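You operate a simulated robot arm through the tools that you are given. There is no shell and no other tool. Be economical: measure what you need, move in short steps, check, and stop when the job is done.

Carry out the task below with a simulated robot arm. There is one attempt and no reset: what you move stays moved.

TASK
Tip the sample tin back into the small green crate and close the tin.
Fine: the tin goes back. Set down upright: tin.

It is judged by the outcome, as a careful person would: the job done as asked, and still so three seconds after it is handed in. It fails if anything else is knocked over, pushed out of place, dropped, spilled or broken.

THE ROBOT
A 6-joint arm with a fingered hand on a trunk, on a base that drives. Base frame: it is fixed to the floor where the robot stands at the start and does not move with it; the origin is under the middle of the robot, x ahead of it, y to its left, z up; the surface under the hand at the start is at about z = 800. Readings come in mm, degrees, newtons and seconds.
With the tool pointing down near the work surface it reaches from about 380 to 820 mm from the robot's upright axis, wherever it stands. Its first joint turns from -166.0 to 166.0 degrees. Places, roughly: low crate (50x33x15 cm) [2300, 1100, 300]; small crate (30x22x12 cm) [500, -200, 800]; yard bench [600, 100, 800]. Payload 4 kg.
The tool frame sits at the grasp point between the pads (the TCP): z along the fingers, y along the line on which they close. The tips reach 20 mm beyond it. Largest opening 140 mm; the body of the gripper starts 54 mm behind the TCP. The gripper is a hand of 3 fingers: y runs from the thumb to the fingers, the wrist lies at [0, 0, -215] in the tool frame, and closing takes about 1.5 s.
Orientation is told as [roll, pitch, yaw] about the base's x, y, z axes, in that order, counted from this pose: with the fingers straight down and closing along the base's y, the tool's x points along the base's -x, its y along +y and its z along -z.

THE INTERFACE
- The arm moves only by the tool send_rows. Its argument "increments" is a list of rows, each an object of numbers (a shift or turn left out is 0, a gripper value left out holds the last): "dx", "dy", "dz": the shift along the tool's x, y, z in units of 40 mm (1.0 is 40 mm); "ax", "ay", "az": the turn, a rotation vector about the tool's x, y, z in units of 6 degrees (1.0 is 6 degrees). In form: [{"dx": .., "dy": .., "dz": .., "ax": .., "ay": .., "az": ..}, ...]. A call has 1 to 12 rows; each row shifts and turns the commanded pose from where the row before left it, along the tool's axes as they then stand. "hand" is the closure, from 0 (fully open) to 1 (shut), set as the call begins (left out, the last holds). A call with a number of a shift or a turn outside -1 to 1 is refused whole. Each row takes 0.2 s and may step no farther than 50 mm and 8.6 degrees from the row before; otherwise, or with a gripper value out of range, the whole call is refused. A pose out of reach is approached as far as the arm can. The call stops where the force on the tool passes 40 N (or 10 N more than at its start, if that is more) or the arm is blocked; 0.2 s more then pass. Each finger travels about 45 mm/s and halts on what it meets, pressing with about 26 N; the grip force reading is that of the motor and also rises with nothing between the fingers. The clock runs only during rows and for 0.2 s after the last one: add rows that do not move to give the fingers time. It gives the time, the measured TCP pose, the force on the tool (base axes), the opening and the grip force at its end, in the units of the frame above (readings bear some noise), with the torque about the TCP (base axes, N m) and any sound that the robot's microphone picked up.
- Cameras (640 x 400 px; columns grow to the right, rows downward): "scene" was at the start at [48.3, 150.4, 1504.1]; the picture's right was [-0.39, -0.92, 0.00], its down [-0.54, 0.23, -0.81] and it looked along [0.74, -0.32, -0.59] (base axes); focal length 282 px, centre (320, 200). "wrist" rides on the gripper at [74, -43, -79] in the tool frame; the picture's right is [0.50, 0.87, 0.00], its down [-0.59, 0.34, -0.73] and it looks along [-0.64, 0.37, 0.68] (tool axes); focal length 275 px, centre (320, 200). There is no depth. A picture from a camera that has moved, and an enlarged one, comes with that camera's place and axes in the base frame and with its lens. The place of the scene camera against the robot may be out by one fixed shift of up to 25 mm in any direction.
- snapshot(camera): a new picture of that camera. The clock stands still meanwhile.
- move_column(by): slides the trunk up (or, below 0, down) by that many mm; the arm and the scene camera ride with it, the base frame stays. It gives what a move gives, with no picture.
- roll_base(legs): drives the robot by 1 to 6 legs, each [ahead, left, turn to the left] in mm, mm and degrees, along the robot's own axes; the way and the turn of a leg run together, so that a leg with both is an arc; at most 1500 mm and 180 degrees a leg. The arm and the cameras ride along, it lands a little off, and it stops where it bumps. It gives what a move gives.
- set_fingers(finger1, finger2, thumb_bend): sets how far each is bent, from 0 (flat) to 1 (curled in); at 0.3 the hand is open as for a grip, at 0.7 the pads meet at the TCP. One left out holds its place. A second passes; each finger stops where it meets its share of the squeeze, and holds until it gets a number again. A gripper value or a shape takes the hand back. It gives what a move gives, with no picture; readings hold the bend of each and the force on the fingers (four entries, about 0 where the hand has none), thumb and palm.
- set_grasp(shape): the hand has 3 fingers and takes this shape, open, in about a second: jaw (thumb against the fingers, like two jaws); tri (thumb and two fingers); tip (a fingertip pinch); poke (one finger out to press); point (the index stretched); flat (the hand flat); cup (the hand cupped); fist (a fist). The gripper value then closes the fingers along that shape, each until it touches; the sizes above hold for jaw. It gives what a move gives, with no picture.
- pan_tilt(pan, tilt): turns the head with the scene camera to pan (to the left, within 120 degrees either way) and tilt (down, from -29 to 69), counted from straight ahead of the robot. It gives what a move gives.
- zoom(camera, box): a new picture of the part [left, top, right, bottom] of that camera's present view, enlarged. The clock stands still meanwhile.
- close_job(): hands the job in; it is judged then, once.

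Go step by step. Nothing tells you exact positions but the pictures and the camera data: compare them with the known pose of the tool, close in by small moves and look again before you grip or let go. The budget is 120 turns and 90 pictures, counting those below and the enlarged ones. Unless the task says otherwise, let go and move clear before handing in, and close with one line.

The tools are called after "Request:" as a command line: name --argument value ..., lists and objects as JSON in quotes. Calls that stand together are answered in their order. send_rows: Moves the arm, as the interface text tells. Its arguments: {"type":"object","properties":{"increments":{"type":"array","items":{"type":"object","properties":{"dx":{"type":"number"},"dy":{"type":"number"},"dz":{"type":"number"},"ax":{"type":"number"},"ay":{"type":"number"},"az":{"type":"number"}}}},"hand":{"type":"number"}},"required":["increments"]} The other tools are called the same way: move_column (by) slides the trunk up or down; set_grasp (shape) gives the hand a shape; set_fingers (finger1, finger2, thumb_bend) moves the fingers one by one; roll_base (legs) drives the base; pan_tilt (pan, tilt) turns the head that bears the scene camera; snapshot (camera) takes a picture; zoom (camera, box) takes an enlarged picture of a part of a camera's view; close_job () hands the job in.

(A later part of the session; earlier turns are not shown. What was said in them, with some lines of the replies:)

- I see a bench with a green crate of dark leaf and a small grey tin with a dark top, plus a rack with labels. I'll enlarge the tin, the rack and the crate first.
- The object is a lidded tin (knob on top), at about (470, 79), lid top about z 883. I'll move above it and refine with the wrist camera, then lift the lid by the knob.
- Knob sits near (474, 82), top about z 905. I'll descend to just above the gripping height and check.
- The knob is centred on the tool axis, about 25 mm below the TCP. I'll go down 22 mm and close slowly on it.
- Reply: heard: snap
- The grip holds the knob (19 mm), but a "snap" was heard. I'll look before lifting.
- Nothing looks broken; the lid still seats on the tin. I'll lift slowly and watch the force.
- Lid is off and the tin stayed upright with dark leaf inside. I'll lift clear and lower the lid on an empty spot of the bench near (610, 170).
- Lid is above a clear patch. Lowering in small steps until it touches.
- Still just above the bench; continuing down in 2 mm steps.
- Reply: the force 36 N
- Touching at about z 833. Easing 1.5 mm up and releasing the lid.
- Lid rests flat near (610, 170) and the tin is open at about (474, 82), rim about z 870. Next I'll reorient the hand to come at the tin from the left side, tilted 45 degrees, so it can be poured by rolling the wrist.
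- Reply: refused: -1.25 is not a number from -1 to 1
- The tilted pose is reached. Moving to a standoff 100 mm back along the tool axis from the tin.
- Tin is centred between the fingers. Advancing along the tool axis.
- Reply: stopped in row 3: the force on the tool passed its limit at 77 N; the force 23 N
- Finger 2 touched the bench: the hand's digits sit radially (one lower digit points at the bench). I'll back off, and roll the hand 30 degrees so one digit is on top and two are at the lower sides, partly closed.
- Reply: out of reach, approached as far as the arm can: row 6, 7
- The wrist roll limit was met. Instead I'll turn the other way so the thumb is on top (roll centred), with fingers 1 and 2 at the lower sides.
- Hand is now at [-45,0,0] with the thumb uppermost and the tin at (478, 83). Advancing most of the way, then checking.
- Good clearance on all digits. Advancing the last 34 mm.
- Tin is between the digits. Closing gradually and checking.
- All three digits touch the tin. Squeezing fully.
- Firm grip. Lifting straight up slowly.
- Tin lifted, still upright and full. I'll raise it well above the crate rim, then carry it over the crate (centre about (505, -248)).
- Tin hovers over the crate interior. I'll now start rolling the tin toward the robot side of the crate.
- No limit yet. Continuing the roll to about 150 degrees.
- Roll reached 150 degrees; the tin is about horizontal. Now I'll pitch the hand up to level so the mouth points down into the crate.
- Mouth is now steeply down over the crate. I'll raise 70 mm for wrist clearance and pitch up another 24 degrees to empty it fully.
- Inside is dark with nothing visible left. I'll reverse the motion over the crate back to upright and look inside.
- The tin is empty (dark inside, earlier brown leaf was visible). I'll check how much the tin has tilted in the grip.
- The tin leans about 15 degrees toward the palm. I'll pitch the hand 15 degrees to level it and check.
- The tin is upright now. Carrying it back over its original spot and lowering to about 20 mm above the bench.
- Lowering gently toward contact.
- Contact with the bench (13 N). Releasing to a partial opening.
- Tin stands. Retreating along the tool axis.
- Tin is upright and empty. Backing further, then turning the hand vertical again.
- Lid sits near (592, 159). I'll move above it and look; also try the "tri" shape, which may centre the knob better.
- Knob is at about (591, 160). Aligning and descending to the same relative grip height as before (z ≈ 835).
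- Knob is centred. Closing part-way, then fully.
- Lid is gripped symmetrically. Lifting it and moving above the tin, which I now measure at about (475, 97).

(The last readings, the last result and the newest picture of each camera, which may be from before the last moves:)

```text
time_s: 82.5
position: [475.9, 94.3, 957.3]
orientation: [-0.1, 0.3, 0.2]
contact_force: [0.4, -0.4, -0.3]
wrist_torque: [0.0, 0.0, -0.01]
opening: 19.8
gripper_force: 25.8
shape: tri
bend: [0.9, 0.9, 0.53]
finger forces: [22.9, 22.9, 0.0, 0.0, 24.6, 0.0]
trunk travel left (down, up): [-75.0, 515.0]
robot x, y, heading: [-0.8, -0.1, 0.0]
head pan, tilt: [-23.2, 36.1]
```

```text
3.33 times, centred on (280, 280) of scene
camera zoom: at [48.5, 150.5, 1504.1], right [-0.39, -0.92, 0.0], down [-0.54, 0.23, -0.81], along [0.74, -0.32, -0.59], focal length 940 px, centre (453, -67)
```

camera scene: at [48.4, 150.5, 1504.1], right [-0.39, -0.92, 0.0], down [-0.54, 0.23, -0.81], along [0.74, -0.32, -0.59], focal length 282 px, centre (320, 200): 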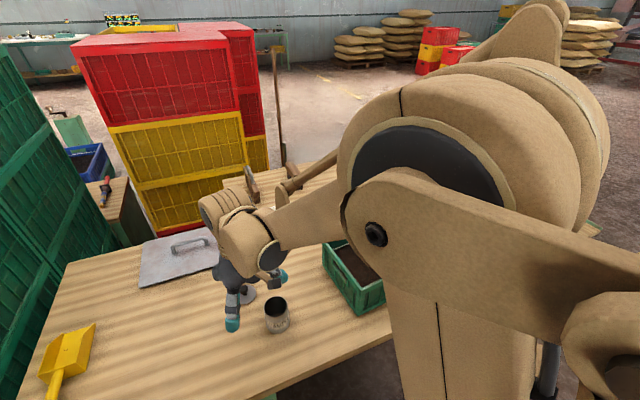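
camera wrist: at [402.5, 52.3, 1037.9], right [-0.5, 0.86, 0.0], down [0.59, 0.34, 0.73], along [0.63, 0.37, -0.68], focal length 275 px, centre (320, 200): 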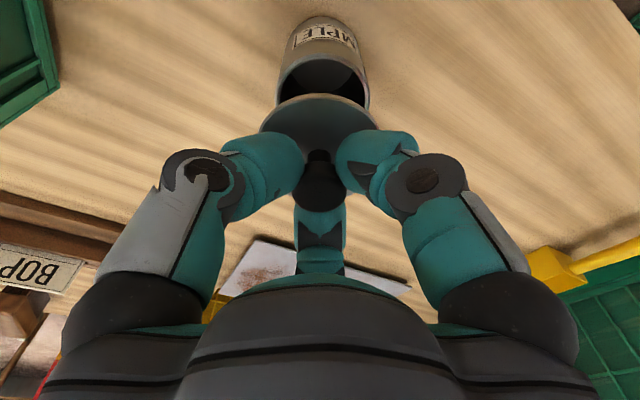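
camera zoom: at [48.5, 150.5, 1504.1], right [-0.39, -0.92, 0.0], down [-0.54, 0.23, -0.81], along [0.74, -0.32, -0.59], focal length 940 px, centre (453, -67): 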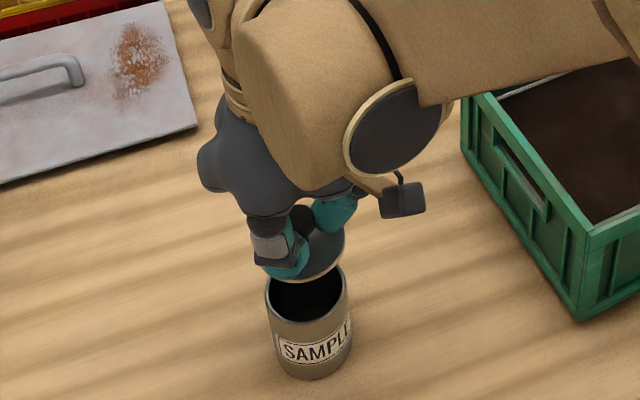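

Lid is nearly above the tin; a 2 mm correction in y, then lower closer and check.

Request:
send_rows --increments '[{"dy": 0.055}, {"dz": 0.4}, {"dz": 0.4}, {}]'

Request:
zoom --camera "wrist" --box '[220, 0, 420, 220]'

Request:
zoom --camera "scene" --box '[245, 260, 315, 340]'

```text
time_s: 83.5
position: [476.6, 97.0, 925.5]
orientation: [-0.2, 0.2, 0.3]
contact_force: [-0.5, 0.5, -0.2]
wrist_torque: [-0.05, 0.01, -0.03]
opening: 19.7
gripper_force: 26.1
shape: tri
bend: [0.9, 0.9, 0.53]
finger forces: [22.8, 23.0, 0.0, 0.1, 24.7, 0.0]
trunk travel left (down, up): [-75.0, 515.0]
robot x, y, heading: [-2.1, -2.4, -0.1]
head pan, tilt: [-23.2, 36.1]
```

```text
1.82 times, centred on (320, 110) of wrist
camera zoom: at [403.0, 53.9, 1005.6], right [-0.5, 0.86, 0.0], down [0.59, 0.34, 0.73], along [0.63, 0.37, -0.68], focal length 500 px, centre (320, 364)
```

zoom: 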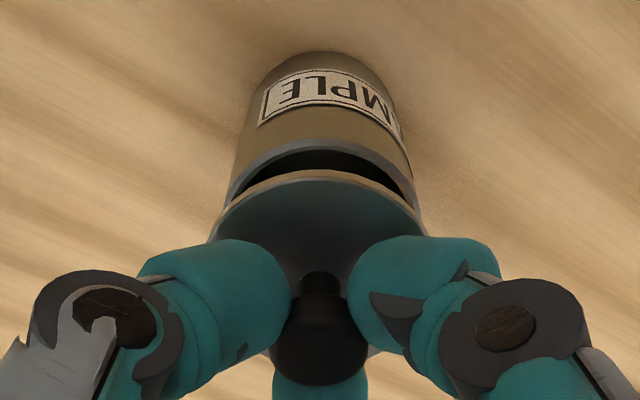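

```text
5.00 times, centred on (280, 300) of scene
camera zoom: at [48.5, 150.6, 1504.1], right [-0.39, -0.92, 0.0], down [-0.54, 0.23, -0.81], along [0.74, -0.32, -0.59], focal length 1409 px, centre (520, -300)
```

zoom: 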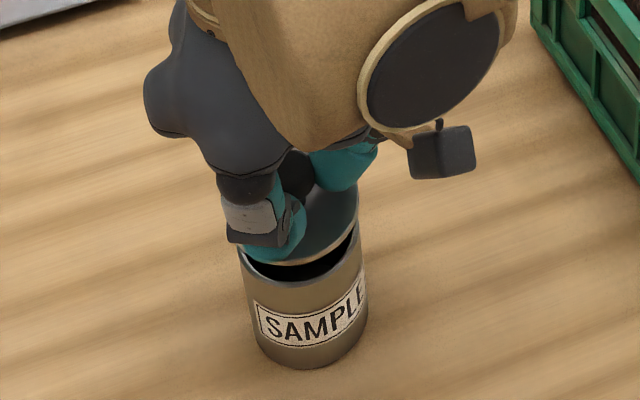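

Lid and rim are aligned within about a millimetre. Lowering gently until it seats.

Request:
send_rows --increments '[{"dz": 0.15, "dy": 0.02}, {"dz": 0.12}, {"dz": 0.08}, {"dz": 0.05}, {}]'

Request:
zoom --camera "wrist" --box '[220, 0, 420, 220]'

```text
time_s: 84.7
position: [475.2, 97.6, 908.2]
orientation: [0.0, 0.2, 0.2]
contact_force: [0.2, 0.1, -1.2]
wrist_torque: [-0.03, 0.01, -0.02]
opening: 19.9
gripper_force: 26.2
shape: tri
bend: [0.9, 0.9, 0.53]
finger forces: [22.8, 23.0, 0.0, 0.0, 24.7, 0.1]
trunk travel left (down, up): [-75.0, 515.0]
robot x, y, heading: [0.7, -0.0, -0.2]
head pan, tilt: [-23.2, 36.1]
```

```text
1.82 times, centred on (320, 110) of wrist
camera zoom: at [402.5, 55.7, 990.4], right [-0.5, 0.86, 0.0], down [0.59, 0.34, 0.73], along [0.63, 0.37, -0.68], focal length 500 px, centre (320, 364)
```

zoom: 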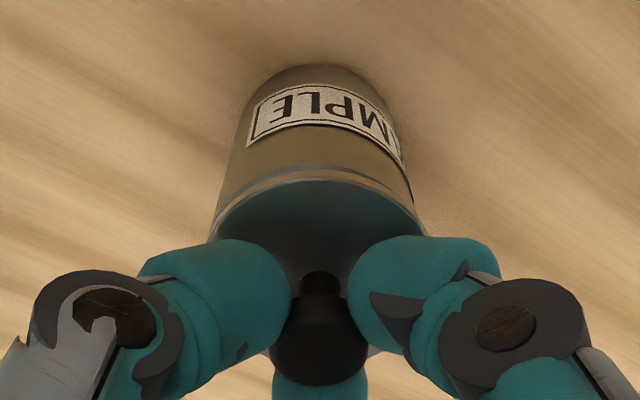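

Almost seated and well aligned. Pressing down in 1 mm steps.

Request:
send_rows --increments '[{"dz": 0.03}, {"dz": 0.03}, {"dz": 0.03}, {}]'

```text
time_s: 85.7
position: [474.6, 97.4, 906.2]
orientation: [-0.1, 0.2, 0.2]
contact_force: [0.4, -0.1, 0.7]
wrist_torque: [0.03, 0.04, 0.01]
opening: 19.4
gripper_force: 25.9
shape: tri
bend: [0.9, 0.9, 0.53]
finger forces: [22.8, 23.1, 0.0, 0.0, 24.7, 0.0]
trunk travel left (down, up): [-75.0, 515.0]
robot x, y, heading: [2.9, -1.0, -0.0]
head pan, tilt: [-23.2, 36.1]
```

Request:
send_rows --increments '[{"dz": 0.03}, {"dz": 0.03}, {}]'

```text
time_s: 86.5
position: [474.5, 96.1, 905.0]
orientation: [0.0, 0.0, 0.3]
contact_force: [1.3, -3.2, 21.9]
wrist_torque: [-0.1, -0.03, 0.01]
opening: 19.8
gripper_force: 26.0
shape: tri
bend: [0.91, 0.91, 0.53]
finger forces: [28.1, 28.5, 0.0, 0.0, 33.8, 0.0]
trunk travel left (down, up): [-75.0, 515.0]
robot x, y, heading: [1.3, 0.1, 0.2]
head pan, tilt: [-23.2, 36.1]
heard: snap
```

A snap was heard and 22 N: the lid has seated. Easing pressure and opening slightly.

Request:
send_rows --increments '[{"dz": -0.025}, {}]'

Request:
send_rows --increments '[{}, {}, {}, {}]' --hand 0.75

Request:
snapshot --camera "wrist"

```text
time_s: 87.1
position: [474.6, 98.0, 904.5]
orientation: [-0.1, 0.1, 0.3]
contact_force: [1.3, -2.0, 16.3]
wrist_torque: [-0.06, -0.02, 0.0]
opening: 19.7
gripper_force: 26.2
shape: tri
bend: [0.91, 0.91, 0.53]
finger forces: [27.4, 27.8, 0.0, 0.0, 32.6, 0.0]
trunk travel left (down, up): [-75.0, 515.0]
robot x, y, heading: [-0.4, -0.3, -0.1]
head pan, tilt: [-23.2, 36.1]
```

```text
time_s: 88.1
position: [476.9, 96.9, 904.9]
orientation: [-0.1, 0.2, 0.1]
contact_force: [0.5, -0.5, 0.2]
wrist_torque: [-0.02, 0.01, 0.04]
opening: 34.4
gripper_force: 0.0
shape: tri
bend: [0.46, 0.46, 0.46]
finger forces: [0.0, 0.1, 0.0, 0.0, 0.0, 0.1]
trunk travel left (down, up): [-75.0, 515.0]
robot x, y, heading: [-0.3, 3.2, -0.3]
head pan, tilt: [-23.2, 36.1]
```

```text
17 pictures are left
camera wrist: at [402.4, 55.2, 985.0], right [-0.5, 0.86, 0.0], down [0.59, 0.34, 0.73], along [0.63, 0.37, -0.68], focal length 275 px, centre (320, 200)
```

wrist: 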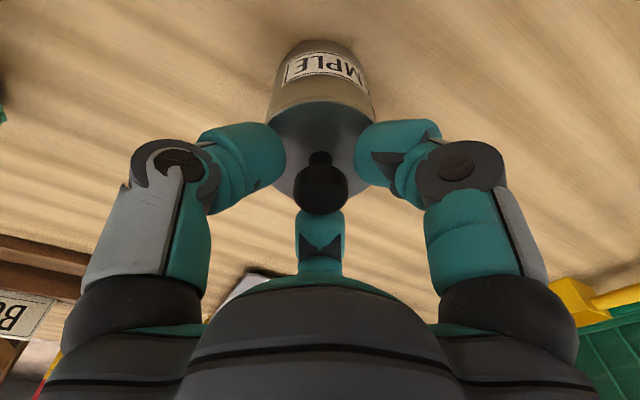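

Lid sits flat on the tin. Opening fully and moving clear, then a final look.

Request:
send_rows --increments '[{}, {}, {}, {}, {}]' --hand 0

Request:
send_rows --increments '[{"dz": -0.5}, {"dz": -1}, {"dz": -1}, {"dz": -1}, {"dz": -1}, {"dz": -1}, {"dx": -0.5, "dz": -0.8}, {"dx": -0.9}, {"dx": -0.9}, {"dx": -0.9}, {}]'

Request:
snapshot --camera "scene"

Request:
zoom --camera "scene" --box '[230, 270, 330, 340]'

Request:
zoom --camera "scene" --box '[300, 180, 480, 330]'

```text
time_s: 89.3
position: [476.3, 97.7, 905.8]
orientation: [-0.1, 0.2, 0.1]
contact_force: [0.0, 0.2, -0.1]
wrist_torque: [-0.01, 0.05, -0.01]
opening: 139.7
gripper_force: 0.1
shape: tri
bend: [0.29, 0.29, 0.29]
finger forces: [0.1, 0.1, 0.1, 0.0, 0.1, 0.0]
trunk travel left (down, up): [-75.0, 515.0]
robot x, y, heading: [-3.6, 1.3, -0.1]
head pan, tilt: [-23.2, 36.1]
```

```text
time_s: 91.7
position: [604.2, 97.3, 1153.2]
orientation: [-0.1, 0.2, 0.2]
contact_force: [-0.3, 0.0, 0.8]
wrist_torque: [0.01, -0.02, -0.04]
opening: 140.0
gripper_force: 0.1
shape: tri
bend: [0.3, 0.3, 0.3]
finger forces: [0.0, 0.0, 0.1, 0.0, 0.0, 0.1]
trunk travel left (down, up): [-75.0, 515.0]
robot x, y, heading: [1.2, -1.7, -0.1]
head pan, tilt: [-23.2, 36.1]
```

```text
16 pictures are left
camera scene: at [48.3, 150.6, 1504.1], right [-0.39, -0.92, 0.0], down [-0.54, 0.23, -0.81], along [0.74, -0.32, -0.59], focal length 282 px, centre (320, 200)
```

scene: 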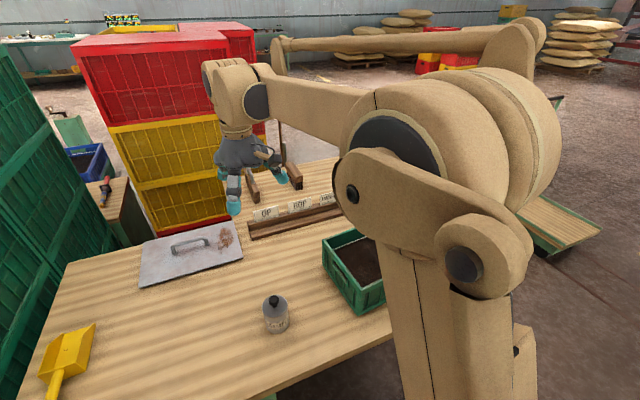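

```text
5.71 times, centred on (280, 305) of scene
camera zoom: at [48.3, 150.6, 1504.1], right [-0.39, -0.92, 0.0], down [-0.54, 0.23, -0.81], along [0.74, -0.32, -0.59], focal length 1611 px, centre (549, -400)
```

zoom: 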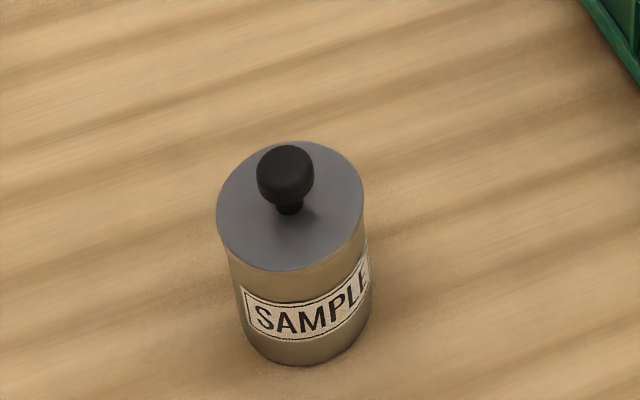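

```text
2.67 times, centred on (390, 255) of scene
camera zoom: at [48.3, 150.6, 1504.1], right [-0.39, -0.92, 0.0], down [-0.54, 0.23, -0.81], along [0.74, -0.32, -0.59], focal length 752 px, centre (133, 53)
```

zoom: 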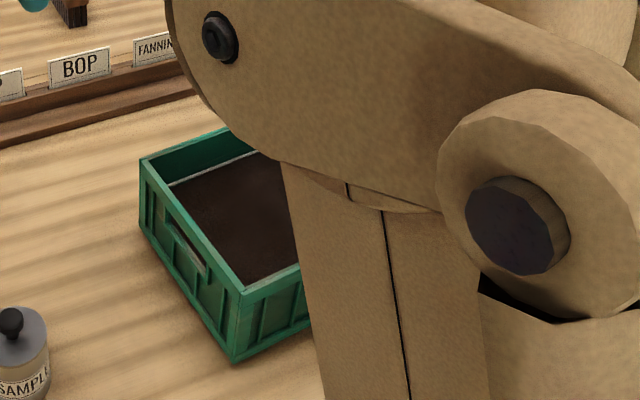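

The tin stands closed and upright within about 15 mm of where it was. The leaf is in the crate, I see no spill, and the hand is clear, so I'm handing in.

Request:
close_job

```text
The job is handed in.
```

The sample tin was emptied into the small green crate, set back upright about 15 mm from its original spot, and closed; the lid snapped on.
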